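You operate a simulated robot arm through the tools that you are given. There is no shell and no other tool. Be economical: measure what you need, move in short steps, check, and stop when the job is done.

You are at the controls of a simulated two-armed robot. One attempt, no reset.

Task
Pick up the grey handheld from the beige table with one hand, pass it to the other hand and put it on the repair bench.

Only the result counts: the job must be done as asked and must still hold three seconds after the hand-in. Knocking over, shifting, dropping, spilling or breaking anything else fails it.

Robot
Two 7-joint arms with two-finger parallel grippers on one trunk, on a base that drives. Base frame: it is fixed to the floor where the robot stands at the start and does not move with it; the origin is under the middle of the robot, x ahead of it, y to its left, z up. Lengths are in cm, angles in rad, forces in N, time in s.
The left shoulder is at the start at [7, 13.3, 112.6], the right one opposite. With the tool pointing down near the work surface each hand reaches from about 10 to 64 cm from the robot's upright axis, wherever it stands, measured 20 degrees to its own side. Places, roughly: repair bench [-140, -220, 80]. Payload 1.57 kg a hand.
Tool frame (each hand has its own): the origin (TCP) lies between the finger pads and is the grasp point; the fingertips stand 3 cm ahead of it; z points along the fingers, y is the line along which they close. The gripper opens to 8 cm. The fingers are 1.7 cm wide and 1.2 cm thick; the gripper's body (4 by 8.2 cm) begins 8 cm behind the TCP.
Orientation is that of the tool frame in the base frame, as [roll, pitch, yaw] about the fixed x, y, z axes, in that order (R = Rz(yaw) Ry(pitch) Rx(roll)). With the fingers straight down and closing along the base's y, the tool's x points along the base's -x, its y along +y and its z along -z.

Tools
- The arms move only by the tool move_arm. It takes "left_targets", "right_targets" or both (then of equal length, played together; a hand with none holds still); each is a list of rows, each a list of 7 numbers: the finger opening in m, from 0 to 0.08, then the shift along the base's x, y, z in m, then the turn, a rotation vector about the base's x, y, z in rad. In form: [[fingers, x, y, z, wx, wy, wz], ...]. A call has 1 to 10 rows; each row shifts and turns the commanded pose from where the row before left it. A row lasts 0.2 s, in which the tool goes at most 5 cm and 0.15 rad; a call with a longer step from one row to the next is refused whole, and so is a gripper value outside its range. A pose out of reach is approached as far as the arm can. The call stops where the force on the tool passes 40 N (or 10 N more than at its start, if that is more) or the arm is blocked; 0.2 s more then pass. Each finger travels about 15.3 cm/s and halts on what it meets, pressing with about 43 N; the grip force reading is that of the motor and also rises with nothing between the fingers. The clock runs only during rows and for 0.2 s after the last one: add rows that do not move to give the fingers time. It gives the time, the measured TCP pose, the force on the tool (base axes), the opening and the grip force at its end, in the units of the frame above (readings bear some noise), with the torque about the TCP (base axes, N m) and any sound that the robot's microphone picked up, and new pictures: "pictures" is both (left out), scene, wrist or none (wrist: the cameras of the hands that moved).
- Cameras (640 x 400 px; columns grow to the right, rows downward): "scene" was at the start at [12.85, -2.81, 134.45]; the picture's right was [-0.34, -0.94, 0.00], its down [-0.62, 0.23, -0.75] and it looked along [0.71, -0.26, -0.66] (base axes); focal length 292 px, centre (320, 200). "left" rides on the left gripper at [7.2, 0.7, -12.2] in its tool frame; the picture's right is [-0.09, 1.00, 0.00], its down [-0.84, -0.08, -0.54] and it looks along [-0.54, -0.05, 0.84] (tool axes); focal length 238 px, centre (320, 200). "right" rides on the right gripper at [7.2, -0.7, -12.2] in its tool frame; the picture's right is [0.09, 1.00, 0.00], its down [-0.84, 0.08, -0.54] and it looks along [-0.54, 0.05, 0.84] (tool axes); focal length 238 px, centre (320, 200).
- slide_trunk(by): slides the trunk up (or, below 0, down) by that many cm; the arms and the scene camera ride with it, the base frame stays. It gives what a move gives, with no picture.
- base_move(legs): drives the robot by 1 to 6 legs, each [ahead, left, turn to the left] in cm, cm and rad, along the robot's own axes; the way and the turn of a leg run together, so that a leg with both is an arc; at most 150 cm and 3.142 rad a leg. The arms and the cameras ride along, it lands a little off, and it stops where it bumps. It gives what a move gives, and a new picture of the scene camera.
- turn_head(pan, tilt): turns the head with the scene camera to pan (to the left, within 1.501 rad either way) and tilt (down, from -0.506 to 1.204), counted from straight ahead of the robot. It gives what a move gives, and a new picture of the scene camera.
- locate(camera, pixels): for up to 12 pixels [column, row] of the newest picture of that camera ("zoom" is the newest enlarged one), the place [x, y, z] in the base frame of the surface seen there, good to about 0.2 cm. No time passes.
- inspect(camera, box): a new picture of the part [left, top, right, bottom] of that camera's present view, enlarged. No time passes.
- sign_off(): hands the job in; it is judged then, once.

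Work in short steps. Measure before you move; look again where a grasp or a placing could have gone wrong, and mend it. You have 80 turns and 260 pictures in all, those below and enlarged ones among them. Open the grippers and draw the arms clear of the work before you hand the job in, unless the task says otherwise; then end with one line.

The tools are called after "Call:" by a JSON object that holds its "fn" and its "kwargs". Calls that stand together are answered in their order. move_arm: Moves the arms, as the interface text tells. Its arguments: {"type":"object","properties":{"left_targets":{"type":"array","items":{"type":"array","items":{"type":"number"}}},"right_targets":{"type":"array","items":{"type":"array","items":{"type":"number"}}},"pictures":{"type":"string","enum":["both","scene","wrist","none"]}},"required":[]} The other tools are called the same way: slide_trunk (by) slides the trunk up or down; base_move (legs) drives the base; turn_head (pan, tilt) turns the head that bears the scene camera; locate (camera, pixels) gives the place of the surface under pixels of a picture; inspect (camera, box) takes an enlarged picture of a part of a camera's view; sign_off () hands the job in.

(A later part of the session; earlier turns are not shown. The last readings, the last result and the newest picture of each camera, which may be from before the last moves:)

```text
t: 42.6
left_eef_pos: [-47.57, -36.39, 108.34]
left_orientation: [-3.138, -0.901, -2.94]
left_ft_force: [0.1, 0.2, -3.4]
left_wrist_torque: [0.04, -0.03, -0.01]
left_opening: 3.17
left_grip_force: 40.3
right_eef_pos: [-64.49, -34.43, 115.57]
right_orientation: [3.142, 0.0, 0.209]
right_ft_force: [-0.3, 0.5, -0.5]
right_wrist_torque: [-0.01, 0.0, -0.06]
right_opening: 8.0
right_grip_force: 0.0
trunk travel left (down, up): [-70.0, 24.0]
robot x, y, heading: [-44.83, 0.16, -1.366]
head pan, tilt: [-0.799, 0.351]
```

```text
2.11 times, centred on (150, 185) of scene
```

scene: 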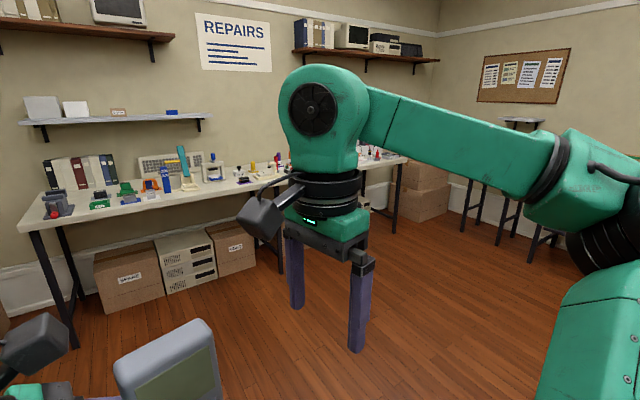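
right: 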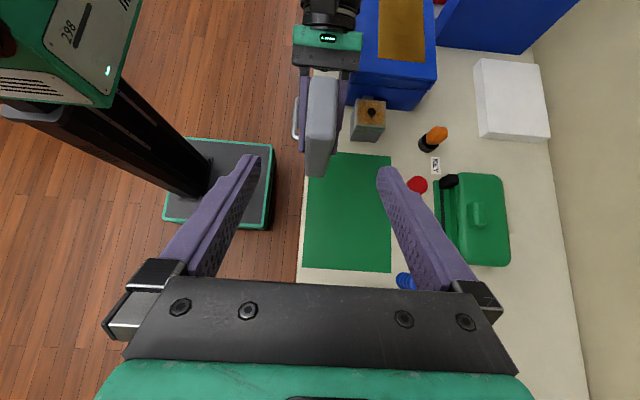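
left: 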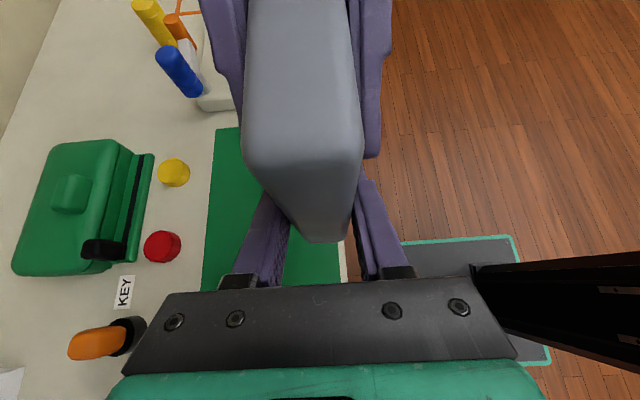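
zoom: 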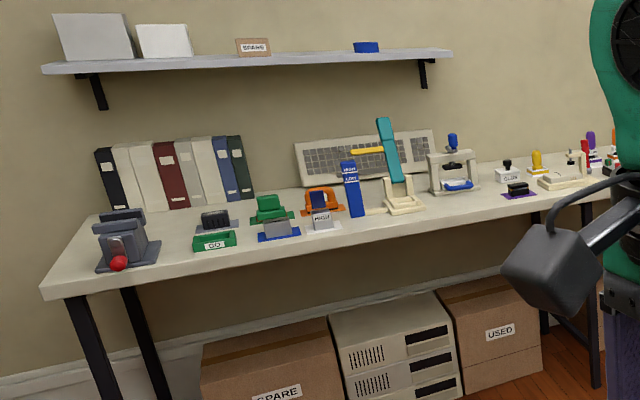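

The bench spans x ≈ -5 to -265, front edge y ≈ -192. I square up to it and drive halfway to see it closely.

Call:
{"fn": "base_move", "kwargs": {"legs": [[0, 0, -0.205], [70, 0, 0], [0, -70, 0]]}}

Call:
{"fn": "turn_head", "kwargs": {"pan": 0.0, "tilt": 0.45}}

Call:
{"fn": "turn_head", "kwargs": {"pan": -0.7, "tilt": 0.4}}

```text
t: 50.7
left_eef_pos: [-123.86, -107.79, 108.25]
left_orientation: [-3.138, -0.902, -3.114]
left_ft_force: [0.2, 0.4, -1.9]
left_wrist_torque: [0.04, 0.0, 0.0]
left_opening: 3.15
left_grip_force: 40.1
right_eef_pos: [-140.15, -102.61, 115.62]
right_orientation: [3.142, -0.001, 0.033]
right_ft_force: [0.0, -0.2, -0.6]
right_wrist_torque: [0.01, -0.02, 0.02]
right_opening: 8.0
right_grip_force: 0.0
trunk travel left (down, up): [-70.0, 24.0]
robot x, y, heading: [-114.94, -72.18, -1.539]
head pan, tilt: [-0.799, 0.351]
```

scene: 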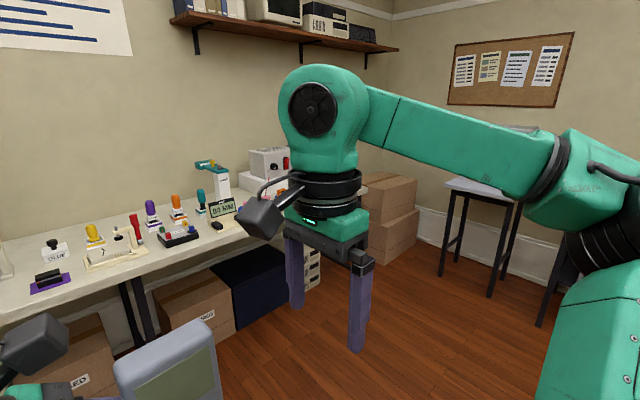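

```text
t: 51.8
left_eef_pos: [-123.79, -107.68, 108.42]
left_orientation: [-3.138, -0.903, -3.117]
left_ft_force: [0.3, 0.8, -1.9]
left_wrist_torque: [0.0, -0.04, -0.01]
left_opening: 3.16
left_grip_force: 39.9
right_eef_pos: [-140.04, -102.68, 115.67]
right_orientation: [3.141, -0.001, 0.034]
right_ft_force: [-0.4, 0.5, -0.1]
right_wrist_torque: [-0.01, 0.02, 0.02]
right_opening: 7.97
right_grip_force: 0.0
trunk travel left (down, up): [-70.0, 24.0]
robot x, y, heading: [-115.14, -72.23, -1.535]
head pan, tilt: [0.0, 0.45]
```

scene: 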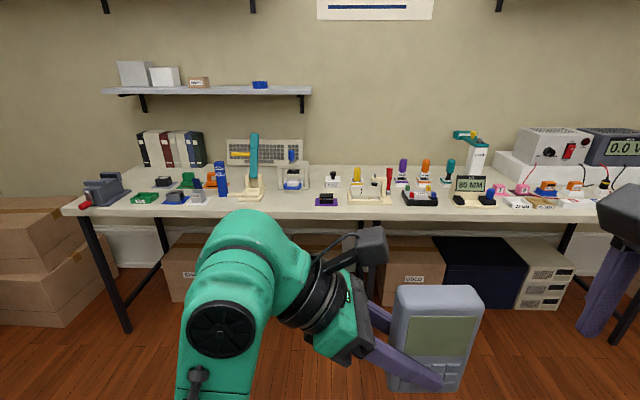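

```text
t: 52.9
left_eef_pos: [-123.74, -107.78, 108.34]
left_orientation: [-3.137, -0.902, -3.114]
left_ft_force: [-0.8, -0.4, -1.9]
left_wrist_torque: [0.0, -0.03, -0.01]
left_opening: 3.16
left_grip_force: 40.3
right_eef_pos: [-140.16, -102.71, 115.59]
right_orientation: [-3.141, 0.001, 0.032]
right_ft_force: [0.5, 0.2, 0.1]
right_wrist_torque: [-0.03, 0.0, 0.01]
right_opening: 8.01
right_grip_force: 0.2
trunk travel left (down, up): [-70.0, 24.0]
robot x, y, heading: [-114.76, -72.0, -1.537]
head pan, tilt: [-0.7, 0.4]
```

scene: 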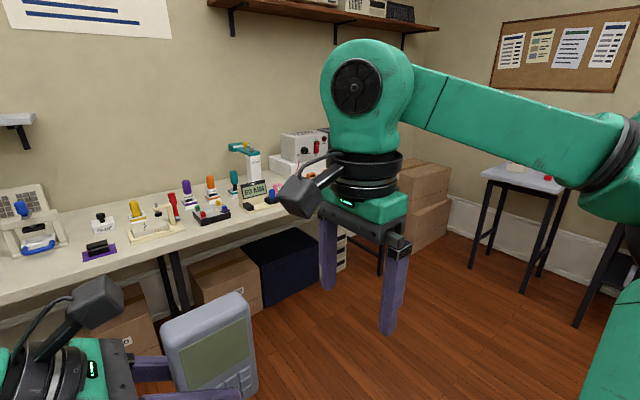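

The bench is cluttered; free patches seem to be around columns 240–320, row ~208 in the straight-ahead view. I look again straight on and zoom to measure.

Call:
{"fn": "turn_head", "kwargs": {"pan": 0.1, "tilt": 0.45}}

Call:
{"fn": "inspect", "kwargs": {"camera": "scene", "box": [220, 110, 420, 235]}}

Call:
{"fn": "inspect", "kwargs": {"camera": "scene", "box": [400, 110, 600, 235]}}

```text
t: 54.0
left_eef_pos: [-123.75, -107.77, 108.43]
left_orientation: [-3.137, -0.903, -3.114]
left_ft_force: [-0.2, 0.1, -1.5]
left_wrist_torque: [-0.03, -0.04, 0.03]
left_opening: 3.16
left_grip_force: 40.4
right_eef_pos: [-140.11, -102.7, 115.5]
right_orientation: [-3.14, 0.0, 0.034]
right_ft_force: [-0.5, -0.7, 0.2]
right_wrist_torque: [-0.02, 0.02, -0.03]
right_opening: 8.0
right_grip_force: 0.0
trunk travel left (down, up): [-70.0, 24.0]
robot x, y, heading: [-114.91, -71.7, -1.54]
head pan, tilt: [0.099, 0.45]
```

scene: 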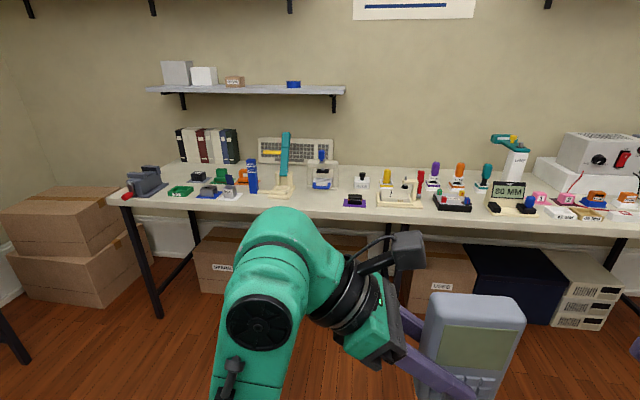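

```text
3.20 times, centred on (320, 172) of scene
```

zoom: 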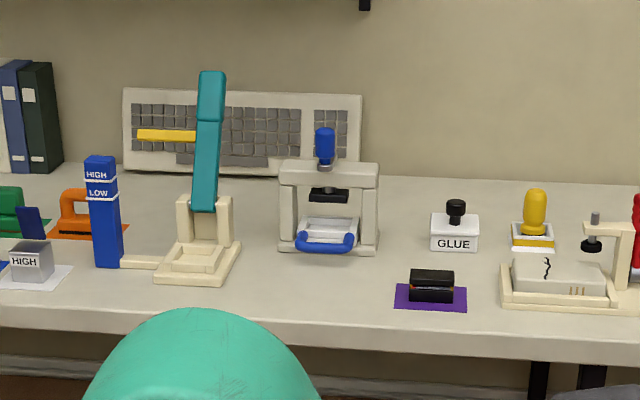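

```text
3.20 times, centred on (500, 172) of scene
```

zoom: 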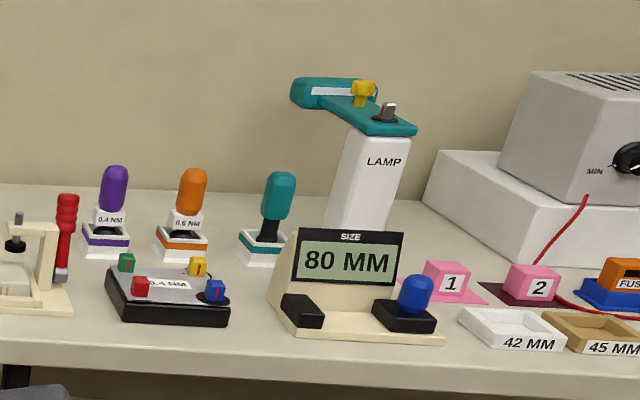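

A free patch lies between the blue-tray press and the purple pad (first zoom ~(320,285)). I measure its boundaries.

Call:
{"fn": "locate", "kwargs": {"camera": "scene", "pixels": [[323, 189], [344, 205], [345, 199], [290, 199], [295, 188], [320, 209], [320, 200], [338, 189], [307, 188], [355, 187], [383, 206], [330, 195]]}}

```text
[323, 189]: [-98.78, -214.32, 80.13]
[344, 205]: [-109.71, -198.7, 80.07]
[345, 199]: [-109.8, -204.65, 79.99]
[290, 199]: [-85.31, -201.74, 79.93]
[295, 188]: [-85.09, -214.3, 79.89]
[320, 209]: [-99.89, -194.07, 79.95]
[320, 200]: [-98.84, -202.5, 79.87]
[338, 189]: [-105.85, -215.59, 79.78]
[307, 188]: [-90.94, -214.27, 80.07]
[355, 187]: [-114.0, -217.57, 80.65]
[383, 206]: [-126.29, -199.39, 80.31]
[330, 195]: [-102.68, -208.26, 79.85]
```

Free patch: x -109…-85, y -213…-193. To keep the left wrist away from the teal stand at x > -85, I yaw the left hand +0.6 rad so that it comes in from the front-left.

Call:
{"fn": "move_arm", "kwargs": {"left_targets": [[0, 0, -0.01, 0, 0, 0, 0.12], [0, 0, -0.01, 0, 0, 0, 0.12], [0, 0, -0.01, 0, 0, 0, 0.12], [0, 0, -0.01, 0, 0, 0, 0.12], [0, 0, -0.01, 0, 0, 0, 0.12], [0, 0, 0, 0, 0, 0, 0]], "pictures": "both"}}

```text
t: 55.2
left_eef_pos: [-119.34, -116.72, 109.1]
left_orientation: [-2.813, -0.883, -2.724]
left_ft_force: [-0.4, 0.1, -2.0]
left_wrist_torque: [-0.01, -0.01, 0.01]
left_opening: 3.18
left_grip_force: 40.7
left hand out of reach, approached as far as the arm can: row 1, 2, 4, 5
right_eef_pos: [-140.05, -102.66, 115.64]
right_orientation: [-3.141, 0.0, 0.033]
right_ft_force: [-0.2, -0.1, 0.1]
right_wrist_torque: [0.0, -0.04, 0.01]
right_opening: 8.03
right_grip_force: 0.0
trunk travel left (down, up): [-70.0, 24.0]
robot x, y, heading: [-114.99, -72.14, -1.539]
head pan, tilt: [0.099, 0.45]
stopped in row 5 (left hand): the arm was blocked; the commanded pose is now the measured one
```

scene: 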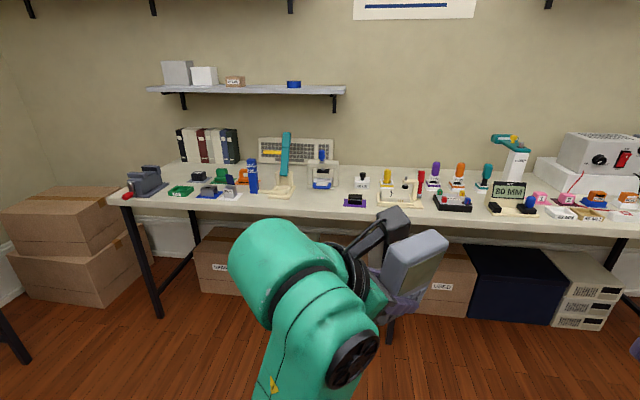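
left: 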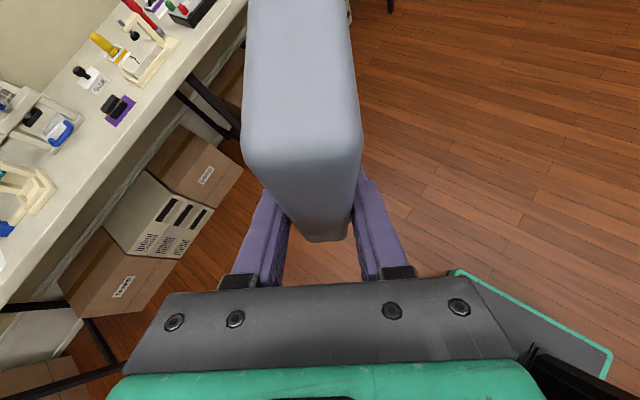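

The arm hit a limit and tilted the device; no harm done. I turn it back to the upright orientation and will use the base heading instead.

Call:
{"fn": "move_arm", "kwargs": {"left_targets": [[0, -0.009, 0.004, -0.001, 0.04, 0.0129, -0.1288], [0, -0.009, 0.004, -0.001, 0.04, 0.0129, -0.1288], [0, -0.009, 0.004, -0.001, 0.04, 0.0129, -0.1288], [0, -0.009, 0.004, -0.001, 0.04, 0.0129, -0.1288], [0, -0.009, 0.004, -0.001, 0.04, 0.0129, -0.1288], [0, 0, 0, 0, 0, 0, 0]], "pictures": "scene"}}

```text
t: 56.6
left_eef_pos: [-124.87, -115.2, 108.47]
left_orientation: [3.134, -0.908, -3.113]
left_ft_force: [-0.1, -0.3, -1.8]
left_wrist_torque: [0.02, -0.02, -0.02]
left_opening: 3.18
left_grip_force: 40.3
left hand out of reach, approached as far as the arm can: row 3
right_eef_pos: [-140.09, -102.63, 115.6]
right_orientation: [-3.141, 0.001, 0.031]
right_ft_force: [-0.3, 0.3, -0.1]
right_wrist_torque: [0.0, 0.01, -0.02]
right_opening: 8.03
right_grip_force: 0.0
trunk travel left (down, up): [-70.0, 24.0]
robot x, y, heading: [-114.88, -71.96, -1.54]
head pan, tilt: [0.099, 0.45]
```

scene: 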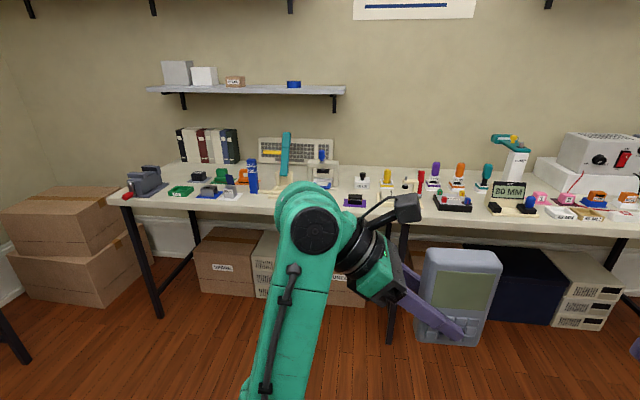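

Upright again and firm. I measure the teal stand / blue post heights, the bench leg and the boxes under the bench, to plan the approach heading.

Call:
{"fn": "inspect", "kwargs": {"camera": "scene", "box": [210, 120, 370, 220]}}

Call:
{"fn": "locate", "kwargs": {"camera": "scene", "pixels": [[251, 162], [256, 192], [285, 134], [284, 170], [394, 330], [220, 260], [275, 250], [343, 295], [410, 265], [245, 180], [292, 184], [155, 290]]}}

Call:
{"fn": "turn_head", "kwargs": {"pan": 0, "tilt": 1.2}}

```text
4.00 times, centred on (290, 170) of scene
```

zoom: 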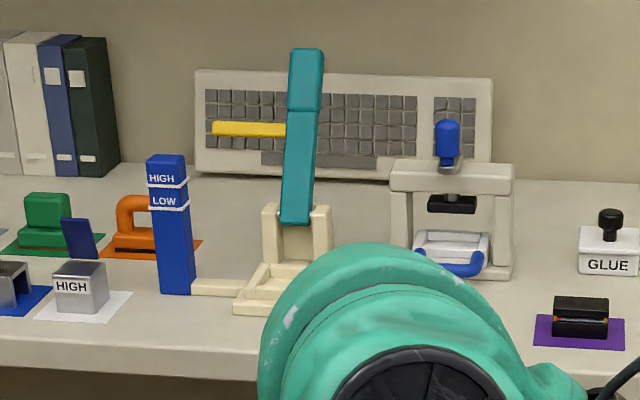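

```text
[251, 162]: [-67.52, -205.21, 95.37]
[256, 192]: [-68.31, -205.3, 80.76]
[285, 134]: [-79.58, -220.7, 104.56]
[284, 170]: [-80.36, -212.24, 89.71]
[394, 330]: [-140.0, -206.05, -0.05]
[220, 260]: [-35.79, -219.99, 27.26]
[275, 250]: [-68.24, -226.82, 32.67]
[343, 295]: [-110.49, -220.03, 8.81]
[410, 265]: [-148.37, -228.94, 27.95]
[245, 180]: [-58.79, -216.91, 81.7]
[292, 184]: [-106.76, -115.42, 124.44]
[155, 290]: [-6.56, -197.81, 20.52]
```

```text
t: 57.7
left_eef_pos: [-124.8, -115.02, 108.41]
left_orientation: [3.133, -0.906, -3.109]
left_ft_force: [0.3, 0.3, -1.9]
left_wrist_torque: [0.01, -0.04, 0.0]
left_opening: 3.16
left_grip_force: 40.2
right_eef_pos: [-140.11, -102.69, 115.7]
right_orientation: [-3.141, 0.001, 0.034]
right_ft_force: [0.0, -0.8, -0.6]
right_wrist_torque: [0.02, -0.01, 0.02]
right_opening: 7.99
right_grip_force: 0.0
trunk travel left (down, up): [-70.0, 24.0]
robot x, y, heading: [-114.88, -72.02, -1.535]
head pan, tilt: [0.0, 1.201]
```

scene: 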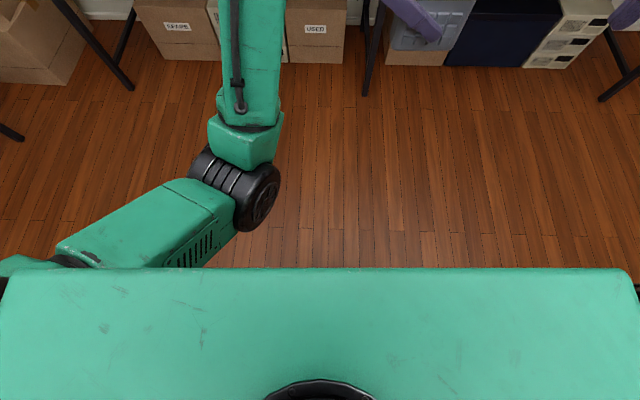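

Behind y ≈ -205 stand the blue post and teal lever; the strip in front is free. Before approaching, I check the height of the left elbow, since it must clear the bench edge.

Call:
{"fn": "locate", "kwargs": {"camera": "scene", "pixels": [[265, 195], [215, 170], [245, 140], [250, 50], [150, 215], [440, 40], [366, 95]]}}

Call:
{"fn": "slide_trunk", "kwargs": {"by": 15}}

```text
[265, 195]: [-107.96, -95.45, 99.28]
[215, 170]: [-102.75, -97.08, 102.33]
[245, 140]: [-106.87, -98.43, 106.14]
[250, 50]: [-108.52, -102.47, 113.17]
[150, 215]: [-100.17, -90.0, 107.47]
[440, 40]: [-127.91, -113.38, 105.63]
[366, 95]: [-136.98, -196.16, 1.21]
```

```text
t: 59.4
left_eef_pos: [-124.9, -115.09, 123.32]
left_orientation: [3.131, -0.906, -3.109]
left_ft_force: [0.1, -0.3, -2.7]
left_wrist_torque: [-0.03, -0.04, 0.02]
left_opening: 3.17
left_grip_force: 40.2
right_eef_pos: [-140.05, -102.69, 130.58]
right_orientation: [-3.142, 0.001, 0.032]
right_ft_force: [0.1, 0.6, 0.5]
right_wrist_torque: [-0.01, 0.0, 0.02]
right_opening: 7.98
right_grip_force: 0.1
trunk travel left (down, up): [-85.0, 9.0]
robot x, y, heading: [-114.79, -72.29, -1.538]
head pan, tilt: [0.0, 1.201]
```

Trunk raised 15 cm. Before going to the bench, I test in free space whether the left hand can go down to placing height with this reach.

Call:
{"fn": "move_arm", "kwargs": {"left_targets": [[0, 0, -0.02, 0, 0, 0, 0], [0, 0, -0.02, -0.03, 0, 0, 0], [0, 0, 0, -0.04, 0, 0, 0], [0, 0, 0, -0.04, 0, 0, 0], [0, 0, 0, -0.04, 0, 0, 0], [0, 0, 0, -0.04, 0, 0, 0], [0, 0, 0, -0.04, 0, 0, 0], [0, 0, 0, -0.04, 0, 0, 0], [0, 0, 0, -0.04, 0, 0, 0], [0, 0, 0, -0.04, 0, 0, 0]], "pictures": "both"}}

```text
t: 61.8
left_eef_pos: [-119.34, -123.0, 88.6]
left_orientation: [-3.05, -0.826, -3.141]
left_ft_force: [0.2, 0.5, -1.6]
left_wrist_torque: [0.01, -0.02, 0.0]
left_opening: 3.19
left_grip_force: 40.3
right_eef_pos: [-140.07, -102.69, 130.65]
right_orientation: [3.141, -0.002, 0.035]
right_ft_force: [-0.2, -0.2, 0.8]
right_wrist_torque: [-0.04, 0.01, -0.06]
right_opening: 7.99
right_grip_force: 0.0
trunk travel left (down, up): [-85.0, 9.0]
robot x, y, heading: [-115.32, -72.03, -1.534]
head pan, tilt: [0.0, 1.201]
stopped in row 10 (left hand): the arm was blocked; the commanded pose is now the measured one
```

scene: 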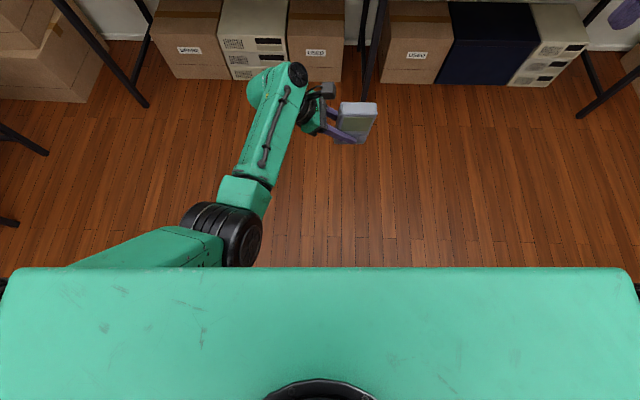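
left: 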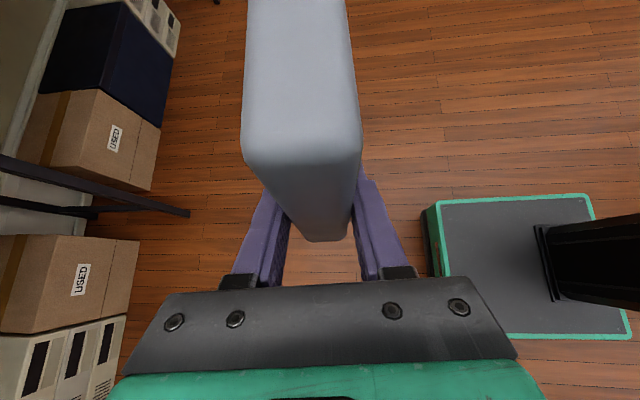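

Upright orientation is lost when the hand is too far below the shoulder, so the trunk should be lower. I go back up ~9 cm and restore the upright orientation.

Call:
{"fn": "move_arm", "kwargs": {"left_targets": [[0, -0.008, 0.004, 0.03, 0, 0, 0], [0, -0.017, 0.012, 0.03, 0.02, 0.025, -0.014], [0, -0.015, 0.012, 0.03, 0.02, 0.026, -0.014], [0, -0.015, 0.012, 0.01, 0.018, 0.026, -0.014], [0, 0, 0, 0, 0, 0, 0]], "pictures": "scene"}}

```text
t: 62.7
left_eef_pos: [-115.63, -123.8, 96.21]
left_orientation: [-3.021, -0.729, -3.109]
left_ft_force: [-0.1, 0.3, -2.4]
left_wrist_torque: [-0.06, -0.04, 0.02]
left_opening: 3.16
left_grip_force: 40.7
right_eef_pos: [-140.05, -102.59, 130.66]
right_orientation: [3.14, 0.0, 0.033]
right_ft_force: [-0.1, -0.6, 0.8]
right_wrist_torque: [-0.02, 0.01, 0.02]
right_opening: 7.99
right_grip_force: 0.0
trunk travel left (down, up): [-85.0, 9.0]
robot x, y, heading: [-114.76, -72.4, -1.54]
head pan, tilt: [0.0, 1.201]
stopped in row 4 (left hand): the arm was blocked; the commanded pose is now the measured one
```

scene: 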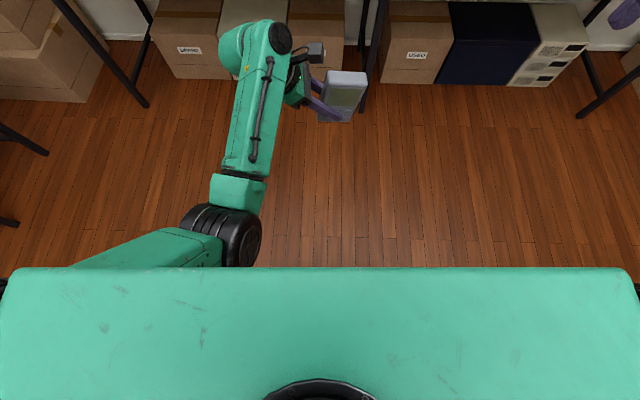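

Still at a wrist limit. I go straight up first, then rotate back.

Call:
{"fn": "move_arm", "kwargs": {"left_targets": [[0, 0, 0, 0.04, 0, 0, 0], [0, 0, 0, 0.04, 0, 0, 0], [0, 0, 0, 0.04, 0, 0, 0], [0, 0, 0, 0.04, 0, 0, 0], [0, 0, 0, 0, 0, 0, 0]], "pictures": "none"}}

```text
t: 64.1
left_eef_pos: [-113.06, -124.56, 111.16]
left_orientation: [-3.02, -0.682, -3.069]
left_ft_force: [0.0, 0.1, -2.3]
left_wrist_torque: [-0.02, -0.04, 0.01]
left_opening: 3.18
left_grip_force: 40.6
right_eef_pos: [-139.98, -102.64, 130.62]
right_orientation: [-3.141, -0.001, 0.034]
right_ft_force: [0.0, -0.5, 0.0]
right_wrist_torque: [-0.02, -0.03, 0.0]
right_opening: 8.0
right_grip_force: 0.1
trunk travel left (down, up): [-85.0, 9.0]
robot x, y, heading: [-115.33, -71.93, -1.541]
head pan, tilt: [0.0, 1.201]
stopped in row 5 (left hand): the arm was blocked; the commanded pose is now the measured one
```

I move it back toward the previously good position first, then rotate.

Call:
{"fn": "move_arm", "kwargs": {"left_targets": [[0, -0.02, 0.01, 0.02, 0, 0, 0], [0, -0.025, 0.01, 0.02, 0, 0, 0], [0, -0.025, 0.01, 0.02, 0, 0, 0], [0, -0.025, 0.01, 0.02, 0, 0, 0], [0, -0.02, 0.01, 0.02, 0, 0, 0]], "pictures": "none"}}

```text
t: 65.3
left_eef_pos: [-123.87, -120.15, 120.73]
left_orientation: [-3.021, -0.664, -3.049]
left_ft_force: [-0.3, 0.5, -2.1]
left_wrist_torque: [0.01, -0.06, 0.01]
left_opening: 3.15
left_grip_force: 40.8
right_eef_pos: [-140.01, -102.7, 130.56]
right_orientation: [-3.141, 0.0, 0.033]
right_ft_force: [-0.2, -0.1, -0.2]
right_wrist_torque: [-0.02, -0.02, 0.0]
right_opening: 8.04
right_grip_force: 0.1
trunk travel left (down, up): [-85.0, 9.0]
robot x, y, heading: [-115.1, -72.19, -1.538]
head pan, tilt: [0.0, 1.201]
```

Moves freely now. I rotate back to upright.

Call:
{"fn": "move_arm", "kwargs": {"left_targets": [[0, 0, 0, 0, 0.025, 0.08, -0.048], [0, 0, 0, 0, 0.025, 0.08, -0.048], [0, 0, 0, 0, 0.025, 0.08, -0.048], [0, 0, 0, 0, 0, 0, 0]], "pictures": "none"}}

Call:
{"fn": "turn_head", "kwargs": {"pan": 0, "tilt": 0.6}}

```text
t: 66.3
left_eef_pos: [-123.63, -120.35, 120.72]
left_orientation: [-3.141, -0.902, -3.108]
left_ft_force: [-0.2, -0.1, -2.0]
left_wrist_torque: [0.0, -0.03, -0.01]
left_opening: 3.17
left_grip_force: 40.0
right_eef_pos: [-140.09, -102.73, 130.64]
right_orientation: [-3.141, 0.001, 0.033]
right_ft_force: [0.7, 0.4, 0.0]
right_wrist_torque: [0.0, 0.01, 0.0]
right_opening: 7.98
right_grip_force: 0.0
trunk travel left (down, up): [-85.0, 9.0]
robot x, y, heading: [-114.92, -72.26, -1.539]
head pan, tilt: [0.0, 1.201]
```

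```text
t: 67.3
left_eef_pos: [-123.58, -120.29, 120.86]
left_orientation: [-3.137, -0.904, -3.108]
left_ft_force: [-0.4, -0.2, -1.9]
left_wrist_torque: [0.01, -0.06, -0.03]
left_opening: 3.18
left_grip_force: 40.4
right_eef_pos: [-140.04, -102.76, 130.62]
right_orientation: [3.141, -0.001, 0.032]
right_ft_force: [-0.2, -0.4, -0.1]
right_wrist_torque: [0.03, -0.02, 0.05]
right_opening: 8.0
right_grip_force: 0.0
trunk travel left (down, up): [-85.0, 9.0]
robot x, y, heading: [-114.9, -72.2, -1.54]
head pan, tilt: [0.0, 0.6]
```

scene: 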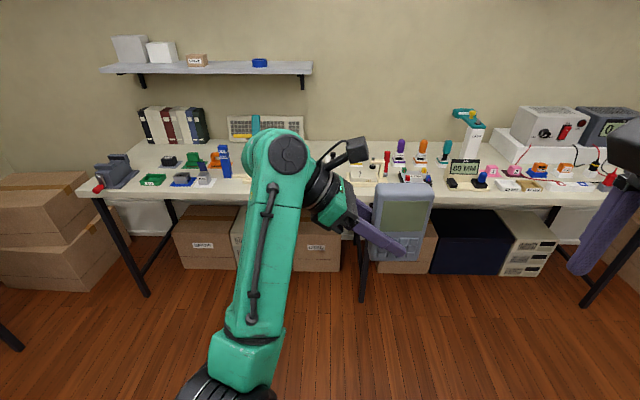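

Upright and stable. I test in free air lowering the hand by 14 cm only, checking that the orientation holds; the trunk will do the rest.

Call:
{"fn": "move_arm", "kwargs": {"left_targets": [[0, 0, 0, -0.03, 0, 0, 0], [0, 0, 0, -0.03, 0, 0, 0], [0, 0, 0, -0.03, 0, 0, 0], [0, 0, 0, -0.03, 0, 0, 0], [0, 0, 0, -0.02, 0, 0, 0], [0, 0, 0, 0, 0, 0, 0]], "pictures": "scene"}}

```text
t: 68.6
left_eef_pos: [-118.89, -122.2, 105.39]
left_orientation: [-3.095, -0.809, -3.087]
left_ft_force: [-1.0, -0.1, -1.4]
left_wrist_torque: [0.02, -0.02, 0.04]
left_opening: 3.15
left_grip_force: 40.1
right_eef_pos: [-140.02, -102.62, 130.63]
right_orientation: [3.141, 0.0, 0.034]
right_ft_force: [0.1, -0.4, 0.3]
right_wrist_torque: [-0.02, -0.01, 0.02]
right_opening: 8.0
right_grip_force: 0.0
trunk travel left (down, up): [-85.0, 9.0]
robot x, y, heading: [-115.01, -72.24, -1.533]
head pan, tilt: [0.0, 0.6]
stopped in row 6 (left hand): the arm was blocked; the commanded pose is now the measured one
```

scene: 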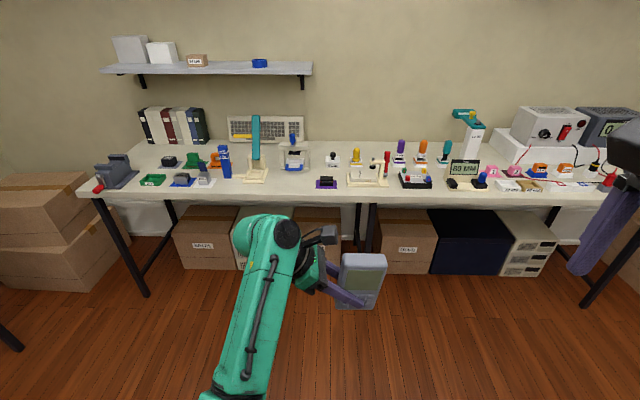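

The limit sits at about 15 cm below shoulder height in this pose. I go back up 10 cm, restore the orientation, and will lower by trunk instead.

Call:
{"fn": "move_arm", "kwargs": {"left_targets": [[0, 0, 0, 0.035, 0, 0, 0], [0, 0, 0, 0.035, 0, 0, 0], [0, 0, 0, 0.035, 0, 0, 0], [0, 0, 0, 0, 0.012, 0.048, -0.028], [0, 0, 0, 0, 0.012, 0.048, -0.028], [0, 0, 0, 0, 0, 0, 0]], "pictures": "none"}}

```text
t: 70.0
left_eef_pos: [-118.36, -122.58, 115.59]
left_orientation: [-3.134, -0.888, -3.098]
left_ft_force: [-0.2, -0.3, -0.9]
left_wrist_torque: [0.01, -0.05, -0.01]
left_opening: 3.16
left_grip_force: 40.2
right_eef_pos: [-140.09, -102.66, 130.53]
right_orientation: [3.141, 0.0, 0.033]
right_ft_force: [-0.6, 0.3, 0.7]
right_wrist_torque: [0.04, -0.01, 0.03]
right_opening: 8.01
right_grip_force: 0.0
trunk travel left (down, up): [-85.0, 9.0]
robot x, y, heading: [-114.74, -72.35, -1.544]
head pan, tilt: [0.0, 0.6]
```

Back near upright. I correct the last bit and measure the elbow/forearm heights for the planned trunk descent of ~30 cm.

Call:
{"fn": "move_arm", "kwargs": {"left_targets": [[0, 0, 0, 0.01, 0.004, 0.015, -0.01], [0, 0, 0, 0, 0, 0, 0]], "pictures": "none"}}

Call:
{"fn": "turn_head", "kwargs": {"pan": 0.3, "tilt": 1.0}}

```text
t: 70.6
left_eef_pos: [-119.14, -122.26, 116.91]
left_orientation: [3.14, -0.921, -3.112]
left_ft_force: [0.2, 1.0, -3.7]
left_wrist_torque: [0.03, -0.05, -0.01]
left_opening: 3.18
left_grip_force: 40.3
right_eef_pos: [-140.05, -102.71, 130.68]
right_orientation: [-3.141, 0.001, 0.033]
right_ft_force: [0.5, 0.6, 0.5]
right_wrist_torque: [0.02, -0.03, 0.01]
right_opening: 7.98
right_grip_force: 0.0
trunk travel left (down, up): [-85.0, 9.0]
robot x, y, heading: [-115.23, -72.3, -1.546]
head pan, tilt: [0.0, 0.6]
```

```text
t: 71.5
left_eef_pos: [-119.02, -122.31, 116.8]
left_orientation: [3.14, -0.919, -3.114]
left_ft_force: [0.4, 0.1, -2.0]
left_wrist_torque: [-0.02, -0.03, 0.03]
left_opening: 3.16
left_grip_force: 40.5
right_eef_pos: [-140.1, -102.64, 130.6]
right_orientation: [-3.141, 0.001, 0.033]
right_ft_force: [-0.3, -0.3, -1.2]
right_wrist_torque: [-0.01, 0.0, 0.0]
right_opening: 7.97
right_grip_force: 0.0
trunk travel left (down, up): [-85.0, 9.0]
robot x, y, heading: [-114.72, -72.18, -1.541]
head pan, tilt: [0.3, 1.0]
```

scene: 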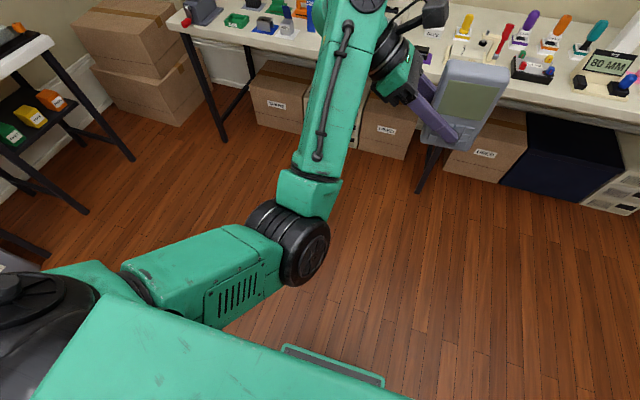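

Call:
{"fn": "locate", "kwargs": {"camera": "scene", "pixels": [[310, 275], [325, 230], [310, 185], [330, 120], [350, 40], [435, 145], [460, 138], [330, 30]]}}

```text
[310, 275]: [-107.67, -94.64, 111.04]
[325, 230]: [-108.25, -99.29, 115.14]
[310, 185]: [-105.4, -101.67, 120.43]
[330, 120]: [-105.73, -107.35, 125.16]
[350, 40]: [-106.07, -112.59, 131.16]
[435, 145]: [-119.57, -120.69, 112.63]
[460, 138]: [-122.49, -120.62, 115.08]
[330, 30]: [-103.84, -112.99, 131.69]
```

After lowering ~31 cm the forearm keeps >10 cm clearance above the bench edge, so trunk lowering works. I drive left 17.6 cm and ahead 70 cm toward target (-100, -199), and look.

Call:
{"fn": "base_move", "kwargs": {"legs": [[0, 17.6, 0], [70, 0, 0]]}}

Call:
{"fn": "turn_head", "kwargs": {"pan": 0.1, "tilt": 0.8}}

```text
t: 76.5
left_eef_pos: [-98.37, -192.75, 116.86]
left_orientation: [3.14, -0.92, -3.106]
left_ft_force: [-0.1, 0.2, -1.5]
left_wrist_torque: [0.0, -0.03, 0.05]
left_opening: 3.16
left_grip_force: 40.6
right_eef_pos: [-119.56, -173.19, 130.65]
right_orientation: [-3.141, 0.001, 0.042]
right_ft_force: [0.7, 0.6, -1.0]
right_wrist_torque: [-0.01, -0.01, -0.04]
right_opening: 8.02
right_grip_force: 0.0
trunk travel left (down, up): [-85.0, 9.0]
robot x, y, heading: [-94.54, -142.43, -1.526]
head pan, tilt: [0.3, 1.0]
```

scene: 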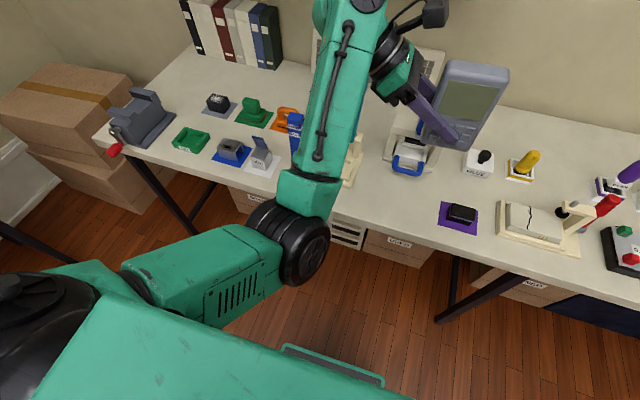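

```text
t: 77.2
left_eef_pos: [-98.3, -192.79, 116.74]
left_orientation: [3.138, -0.916, -3.104]
left_ft_force: [1.2, 0.4, -1.8]
left_wrist_torque: [-0.01, -0.03, 0.01]
left_opening: 3.16
left_grip_force: 40.2
right_eef_pos: [-119.56, -173.46, 130.61]
right_orientation: [3.141, 0.001, 0.042]
right_ft_force: [-0.6, -0.3, -0.3]
right_wrist_torque: [-0.04, 0.01, -0.01]
right_opening: 7.96
right_grip_force: 0.1
trunk travel left (down, up): [-85.0, 9.0]
robot x, y, heading: [-94.4, -142.93, -1.534]
head pan, tilt: [0.099, 0.799]
```

scene: 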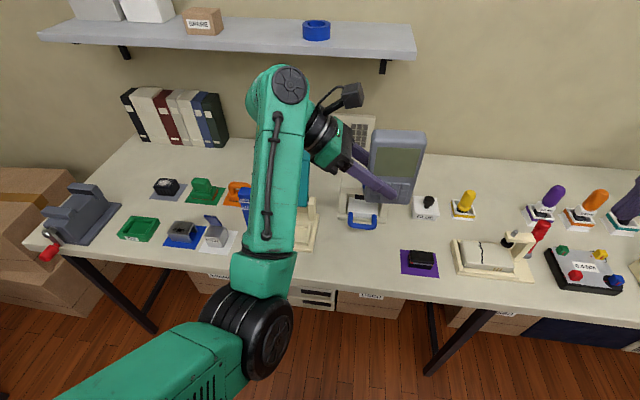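

I re-measure the patch borders from here and look through the left wrist camera.

Call:
{"fn": "locate", "kwargs": {"camera": "scene", "pixels": [[402, 272], [400, 250], [372, 230], [345, 220], [318, 240], [345, 285], [350, 250], [302, 205], [314, 225], [375, 222]]}}

Call:
{"fn": "inspect", "kwargs": {"camera": "left", "box": [0, 0, 640, 400]}}

```text
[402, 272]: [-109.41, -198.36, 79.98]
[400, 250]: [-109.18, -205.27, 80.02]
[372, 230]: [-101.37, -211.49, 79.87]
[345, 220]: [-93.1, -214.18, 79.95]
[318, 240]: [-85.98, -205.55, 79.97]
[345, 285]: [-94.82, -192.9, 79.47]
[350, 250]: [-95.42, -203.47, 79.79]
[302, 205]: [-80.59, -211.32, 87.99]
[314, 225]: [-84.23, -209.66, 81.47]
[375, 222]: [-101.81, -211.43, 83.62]
```

```text
1.00 times, centred on (320, 200) of left
```

zoom: 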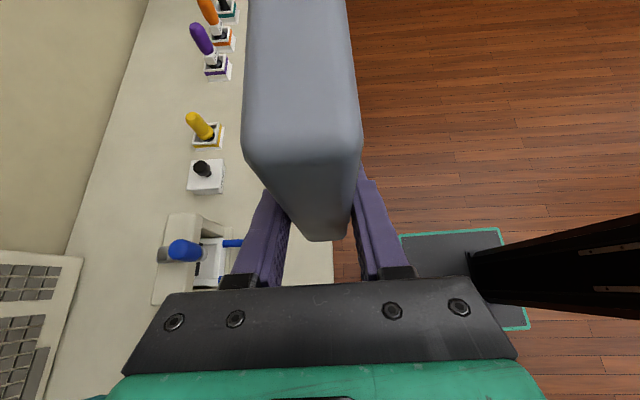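

The patch is confirmed; press front at y ≈ -211, edge ≈ -192.5. I drive ahead 7 cm and lower the trunk 20 cm.

Call:
{"fn": "base_move", "kwargs": {"legs": [[7.2, 0, 0]]}}

Call:
{"fn": "slide_trunk", "kwargs": {"by": -20}}

Call:
{"fn": "turn_head", "kwargs": {"pan": 0.1, "tilt": 0.9}}

Call:
{"fn": "inspect", "kwargs": {"camera": "left", "box": [0, 0, 640, 400]}}

```text
t: 78.2
left_eef_pos: [-97.94, -199.36, 117.09]
left_orientation: [-3.133, -0.918, -3.113]
left_ft_force: [-0.2, 1.0, -1.7]
left_wrist_torque: [-0.03, -0.02, 0.04]
left_opening: 3.16
left_grip_force: 40.0
right_eef_pos: [-119.22, -179.97, 130.8]
right_orientation: [3.136, 0.0, 0.043]
right_ft_force: [-0.2, 0.0, 0.1]
right_wrist_torque: [-0.04, -0.03, 0.03]
right_opening: 8.03
right_grip_force: 0.1
trunk travel left (down, up): [-85.0, 9.0]
robot x, y, heading: [-94.62, -150.08, -1.526]
head pan, tilt: [0.099, 0.799]
```

scene: 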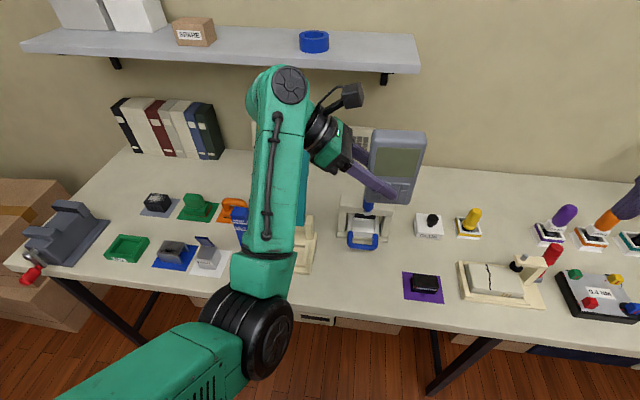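

```text
t: 80.4
left_eef_pos: [-97.98, -200.08, 96.8]
left_orientation: [3.14, -0.918, -3.101]
left_ft_force: [-0.1, 1.0, -1.6]
left_wrist_torque: [0.0, -0.01, -0.02]
left_opening: 3.14
left_grip_force: 40.4
right_eef_pos: [-119.1, -180.67, 110.75]
right_orientation: [-3.139, 0.0, 0.044]
right_ft_force: [0.5, 0.0, 0.4]
right_wrist_torque: [0.0, 0.03, 0.02]
right_opening: 8.01
right_grip_force: 0.1
trunk travel left (down, up): [-65.0, 29.0]
robot x, y, heading: [-94.02, -149.88, -1.528]
head pan, tilt: [0.099, 0.799]
```

```text
t: 81.0
left_eef_pos: [-97.99, -200.07, 96.77]
left_orientation: [3.138, -0.917, -3.104]
left_ft_force: [1.1, -0.2, -2.5]
left_wrist_torque: [-0.02, -0.01, -0.01]
left_opening: 3.17
left_grip_force: 40.8
right_eef_pos: [-119.17, -180.71, 110.7]
right_orientation: [-3.141, -0.001, 0.044]
right_ft_force: [-0.1, 0.1, 0.6]
right_wrist_torque: [-0.01, -0.01, 0.0]
right_opening: 7.99
right_grip_force: 0.0
trunk travel left (down, up): [-65.0, 29.0]
robot x, y, heading: [-94.25, -149.74, -1.528]
head pan, tilt: [0.099, 0.901]
```

scene: 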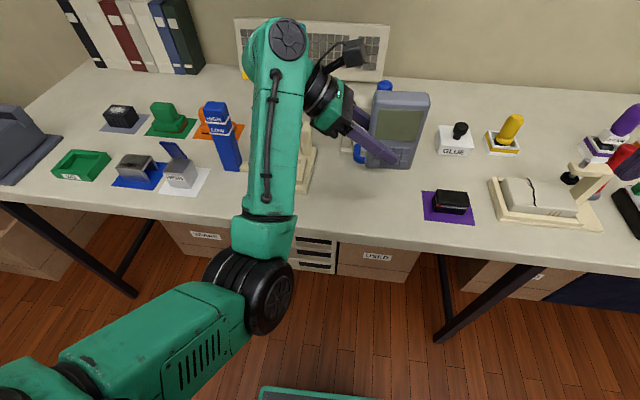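

```text
1.00 times, centred on (320, 200) of left
```

zoom: 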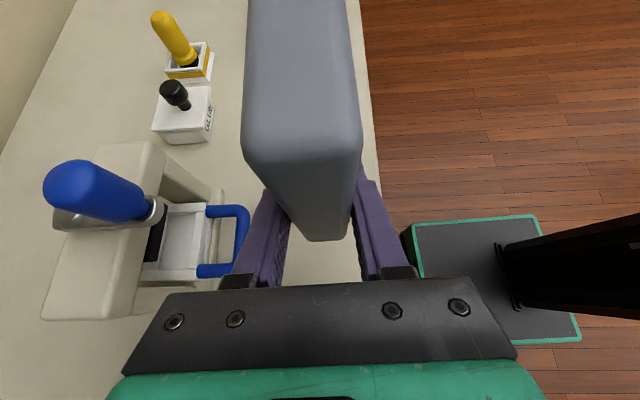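

Still clear. I measure the device's bottom and the forearm clearance above the bench edge.

Call:
{"fn": "locate", "kwargs": {"camera": "scene", "pixels": [[367, 160], [412, 166], [390, 166], [372, 98], [428, 98], [268, 190], [262, 240], [360, 158], [270, 330]]}}

```text
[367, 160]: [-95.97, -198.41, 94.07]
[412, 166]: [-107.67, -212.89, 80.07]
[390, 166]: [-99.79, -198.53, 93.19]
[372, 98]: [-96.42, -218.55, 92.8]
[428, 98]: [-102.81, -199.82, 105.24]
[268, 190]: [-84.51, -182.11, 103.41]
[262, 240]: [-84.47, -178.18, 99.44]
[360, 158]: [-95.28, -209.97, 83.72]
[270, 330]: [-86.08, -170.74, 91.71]
```

Bottom is at ≈ 92.1, forearm stays clear. I lower the trunk 11 cm and look.

Call:
{"fn": "slide_trunk", "kwargs": {"by": -11}}

Call:
{"fn": "turn_head", "kwargs": {"pan": 0.05, "tilt": 0.95}}

Call:
{"fn": "inspect", "kwargs": {"camera": "scene", "box": [260, 40, 480, 180]}}

```text
t: 82.5
left_eef_pos: [-98.0, -200.08, 85.85]
left_orientation: [3.139, -0.919, -3.105]
left_ft_force: [-0.4, 0.7, -2.4]
left_wrist_torque: [0.01, -0.07, 0.0]
left_opening: 3.17
left_grip_force: 40.5
right_eef_pos: [-119.12, -180.69, 99.67]
right_orientation: [3.141, 0.0, 0.044]
right_ft_force: [-0.1, 0.6, 0.3]
right_wrist_torque: [0.02, -0.01, 0.01]
right_opening: 8.0
right_grip_force: 0.1
trunk travel left (down, up): [-54.0, 40.0]
robot x, y, heading: [-94.24, -150.06, -1.524]
head pan, tilt: [0.099, 0.901]
```

```text
t: 83.1
left_eef_pos: [-97.86, -199.9, 85.98]
left_orientation: [3.139, -0.918, -3.103]
left_ft_force: [0.2, 0.2, -1.6]
left_wrist_torque: [0.02, -0.04, -0.01]
left_opening: 3.17
left_grip_force: 40.5
right_eef_pos: [-119.24, -180.6, 99.57]
right_orientation: [-3.141, -0.001, 0.044]
right_ft_force: [-0.1, 0.1, -0.5]
right_wrist_torque: [0.05, -0.01, -0.02]
right_opening: 7.99
right_grip_force: 0.0
trunk travel left (down, up): [-54.0, 40.0]
robot x, y, heading: [-94.32, -149.88, -1.532]
head pan, tilt: [0.051, 0.949]
```

scene: 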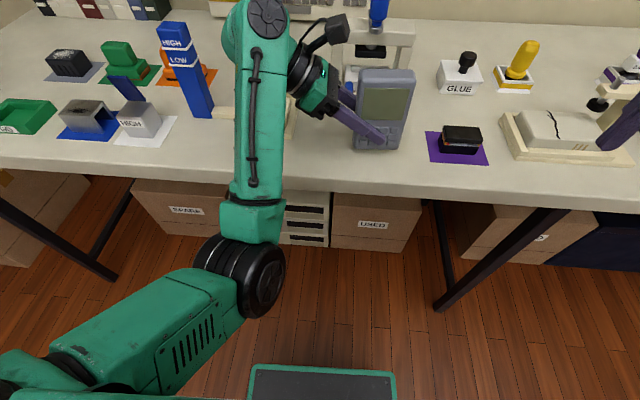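

```text
2.86 times, centred on (370, 110) of scene
```

zoom: 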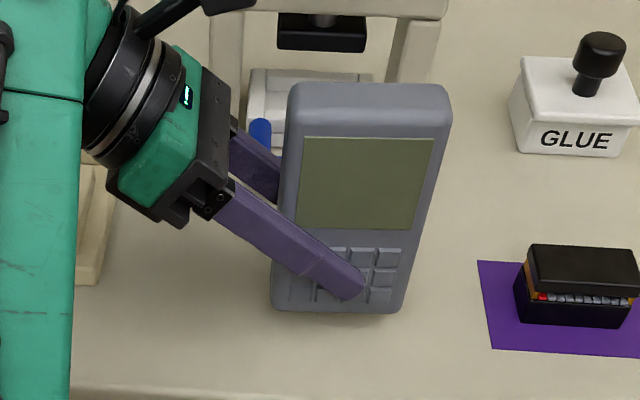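

About 1 cm remains. I lower 0.8 cm and then in small steps watching the force.

Call:
{"fn": "slide_trunk", "kwargs": {"by": -0.8}}

Call:
{"fn": "slide_trunk", "kwargs": {"by": -0.3}}

```text
t: 83.7
left_eef_pos: [-97.98, -200.05, 84.99]
left_orientation: [3.138, -0.919, -3.103]
left_ft_force: [-0.2, -0.2, -1.6]
left_wrist_torque: [0.01, -0.07, 0.02]
left_opening: 3.17
left_grip_force: 40.3
right_eef_pos: [-119.16, -180.55, 98.82]
right_orientation: [3.141, 0.0, 0.045]
right_ft_force: [0.3, 0.0, -0.4]
right_wrist_torque: [0.0, -0.02, 0.0]
right_opening: 8.01
right_grip_force: 0.2
trunk travel left (down, up): [-53.2, 40.8]
robot x, y, heading: [-94.36, -149.91, -1.528]
head pan, tilt: [0.051, 0.949]
```

```text
t: 84.2
left_eef_pos: [-97.84, -199.97, 84.65]
left_orientation: [3.138, -0.918, -3.103]
left_ft_force: [0.3, -0.3, -1.6]
left_wrist_torque: [0.02, -0.04, -0.01]
left_opening: 3.17
left_grip_force: 40.4
right_eef_pos: [-119.08, -180.58, 98.58]
right_orientation: [-3.141, 0.0, 0.043]
right_ft_force: [0.4, 0.2, 0.1]
right_wrist_torque: [0.02, -0.03, 0.02]
right_opening: 8.01
right_grip_force: 0.1
trunk travel left (down, up): [-52.9, 41.1]
robot x, y, heading: [-93.85, -149.71, -1.527]
head pan, tilt: [0.051, 0.949]
```

No contact yet; another 0.2 cm.

Call:
{"fn": "slide_trunk", "kwargs": {"by": -0.2}}

Call:
{"fn": "inspect", "kwargs": {"camera": "scene", "box": [320, 60, 440, 170]}}

```text
t: 84.7
left_eef_pos: [-97.86, -199.98, 84.66]
left_orientation: [-3.139, -0.92, -3.109]
left_ft_force: [1.4, -2.8, 8.5]
left_wrist_torque: [0.01, -0.31, -0.07]
left_opening: 3.17
left_grip_force: 40.6
right_eef_pos: [-119.06, -180.66, 98.38]
right_orientation: [3.139, -0.002, 0.043]
right_ft_force: [0.2, 0.0, 0.1]
right_wrist_torque: [0.01, 0.0, -0.02]
right_opening: 8.0
right_grip_force: 0.1
trunk travel left (down, up): [-52.7, 41.3]
robot x, y, heading: [-93.83, -149.85, -1.528]
head pan, tilt: [0.051, 0.949]
```

```text
3.64 times, centred on (380, 115) of scene
```

zoom: 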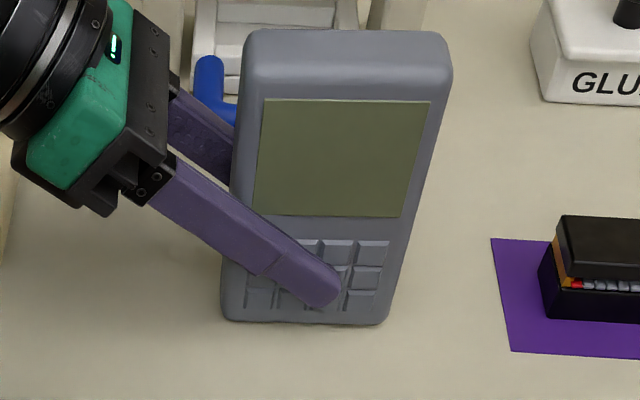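

Contact made (+10 N). I open the left hand slightly first, let it settle, then fully.

Call:
{"fn": "move_arm", "kwargs": {"left_targets": [[0.033, 0, 0, 0, 0, 0, 0], [0.036, 0, 0, 0, 0, 0, 0], [0.04, 0, 0, 0, 0, 0, 0], [0.05, 0, 0, 0, 0, 0, 0], [0.065, 0, 0, 0, 0, 0, 0], [0.08, 0, 0, 0, 0, 0, 0], [0.08, 0, 0, 0, 0, 0, 0]], "pictures": "both"}}

```text
t: 86.3
left_eef_pos: [-97.9, -199.97, 84.54]
left_orientation: [3.14, -0.918, -3.102]
left_ft_force: [0.0, 0.2, 0.4]
left_wrist_torque: [0.0, -0.01, -0.01]
left_opening: 7.99
left_grip_force: 0.0
right_eef_pos: [-119.09, -180.7, 98.24]
right_orientation: [3.142, 0.001, 0.045]
right_ft_force: [0.2, -0.2, 0.0]
right_wrist_torque: [0.02, 0.0, 0.02]
right_opening: 8.0
right_grip_force: 0.0
trunk travel left (down, up): [-52.7, 41.3]
robot x, y, heading: [-94.35, -150.08, -1.529]
head pan, tilt: [0.051, 0.949]
```

scene: 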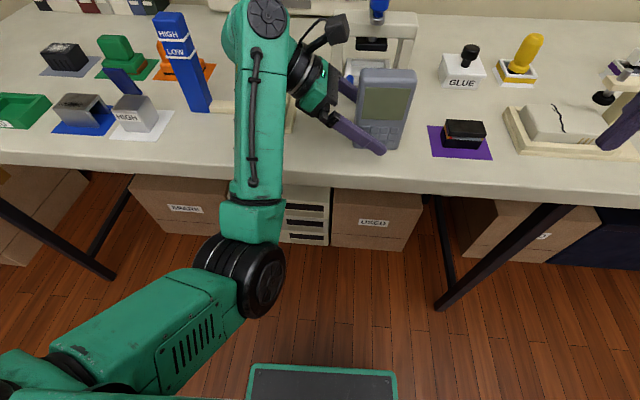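
left: 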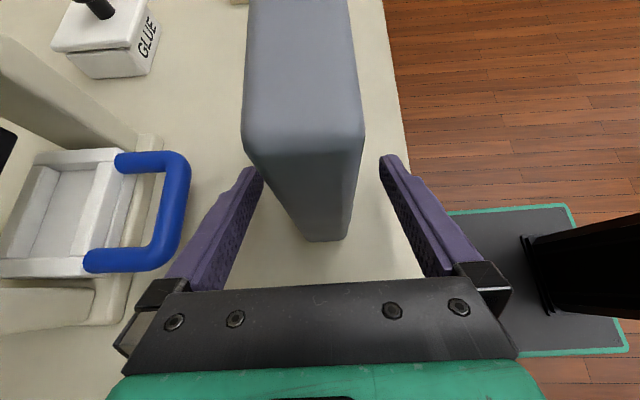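

The device stands free on its own. I raise the trunk 22 cm so the open fingers leave straight upward.

Call:
{"fn": "slide_trunk", "kwargs": {"by": 22}}

Call:
{"fn": "base_move", "kwargs": {"legs": [[-35, 0, 0]]}}

Call:
{"fn": "turn_head", "kwargs": {"pan": -0.1, "tilt": 0.6}}

```text
t: 88.6
left_eef_pos: [-97.87, -200.01, 106.49]
left_orientation: [3.139, -0.918, -3.104]
left_ft_force: [-0.2, -0.4, 0.3]
left_wrist_torque: [0.01, 0.01, 0.03]
left_opening: 7.99
left_grip_force: 0.1
right_eef_pos: [-119.15, -180.6, 120.32]
right_orientation: [3.142, 0.0, 0.043]
right_ft_force: [-0.2, -0.4, -0.8]
right_wrist_torque: [0.0, 0.01, -0.02]
right_opening: 7.97
right_grip_force: 0.0
trunk travel left (down, up): [-74.7, 19.3]
robot x, y, heading: [-94.46, -150.04, -1.528]
head pan, tilt: [0.051, 0.949]
```

```text
t: 90.9
left_eef_pos: [-99.27, -164.99, 106.5]
left_orientation: [3.138, -0.917, -3.1]
left_ft_force: [-0.4, -1.0, 0.0]
left_wrist_torque: [0.0, 0.0, 0.0]
left_opening: 7.99
left_grip_force: 0.1
right_eef_pos: [-120.56, -145.69, 120.26]
right_orientation: [3.141, 0.002, 0.045]
right_ft_force: [-0.1, -0.1, -0.2]
right_wrist_torque: [-0.01, -0.02, 0.0]
right_opening: 8.01
right_grip_force: 0.1
trunk travel left (down, up): [-74.7, 19.3]
robot x, y, heading: [-95.85, -114.99, -1.529]
head pan, tilt: [0.051, 0.949]
```

scene: 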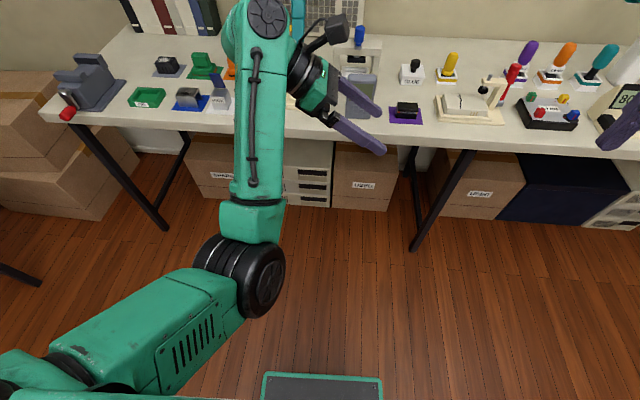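

```text
t: 91.8
left_eef_pos: [-99.22, -164.86, 106.49]
left_orientation: [3.139, -0.919, -3.103]
left_ft_force: [-0.5, 0.4, 0.3]
left_wrist_torque: [0.0, -0.02, -0.01]
left_opening: 8.0
left_grip_force: 0.0
right_eef_pos: [-120.49, -145.63, 120.32]
right_orientation: [-3.141, 0.0, 0.046]
right_ft_force: [0.0, 0.7, 0.2]
right_wrist_torque: [-0.02, -0.01, 0.0]
right_opening: 7.98
right_grip_force: 0.0
trunk travel left (down, up): [-74.7, 19.3]
robot x, y, heading: [-95.87, -114.79, -1.527]
head pan, tilt: [-0.099, 0.6]
```

scene: 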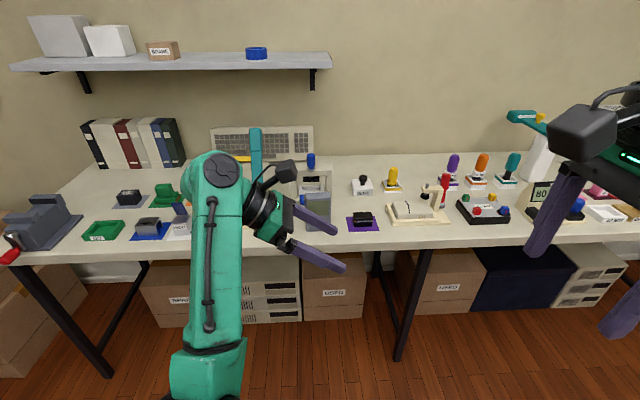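

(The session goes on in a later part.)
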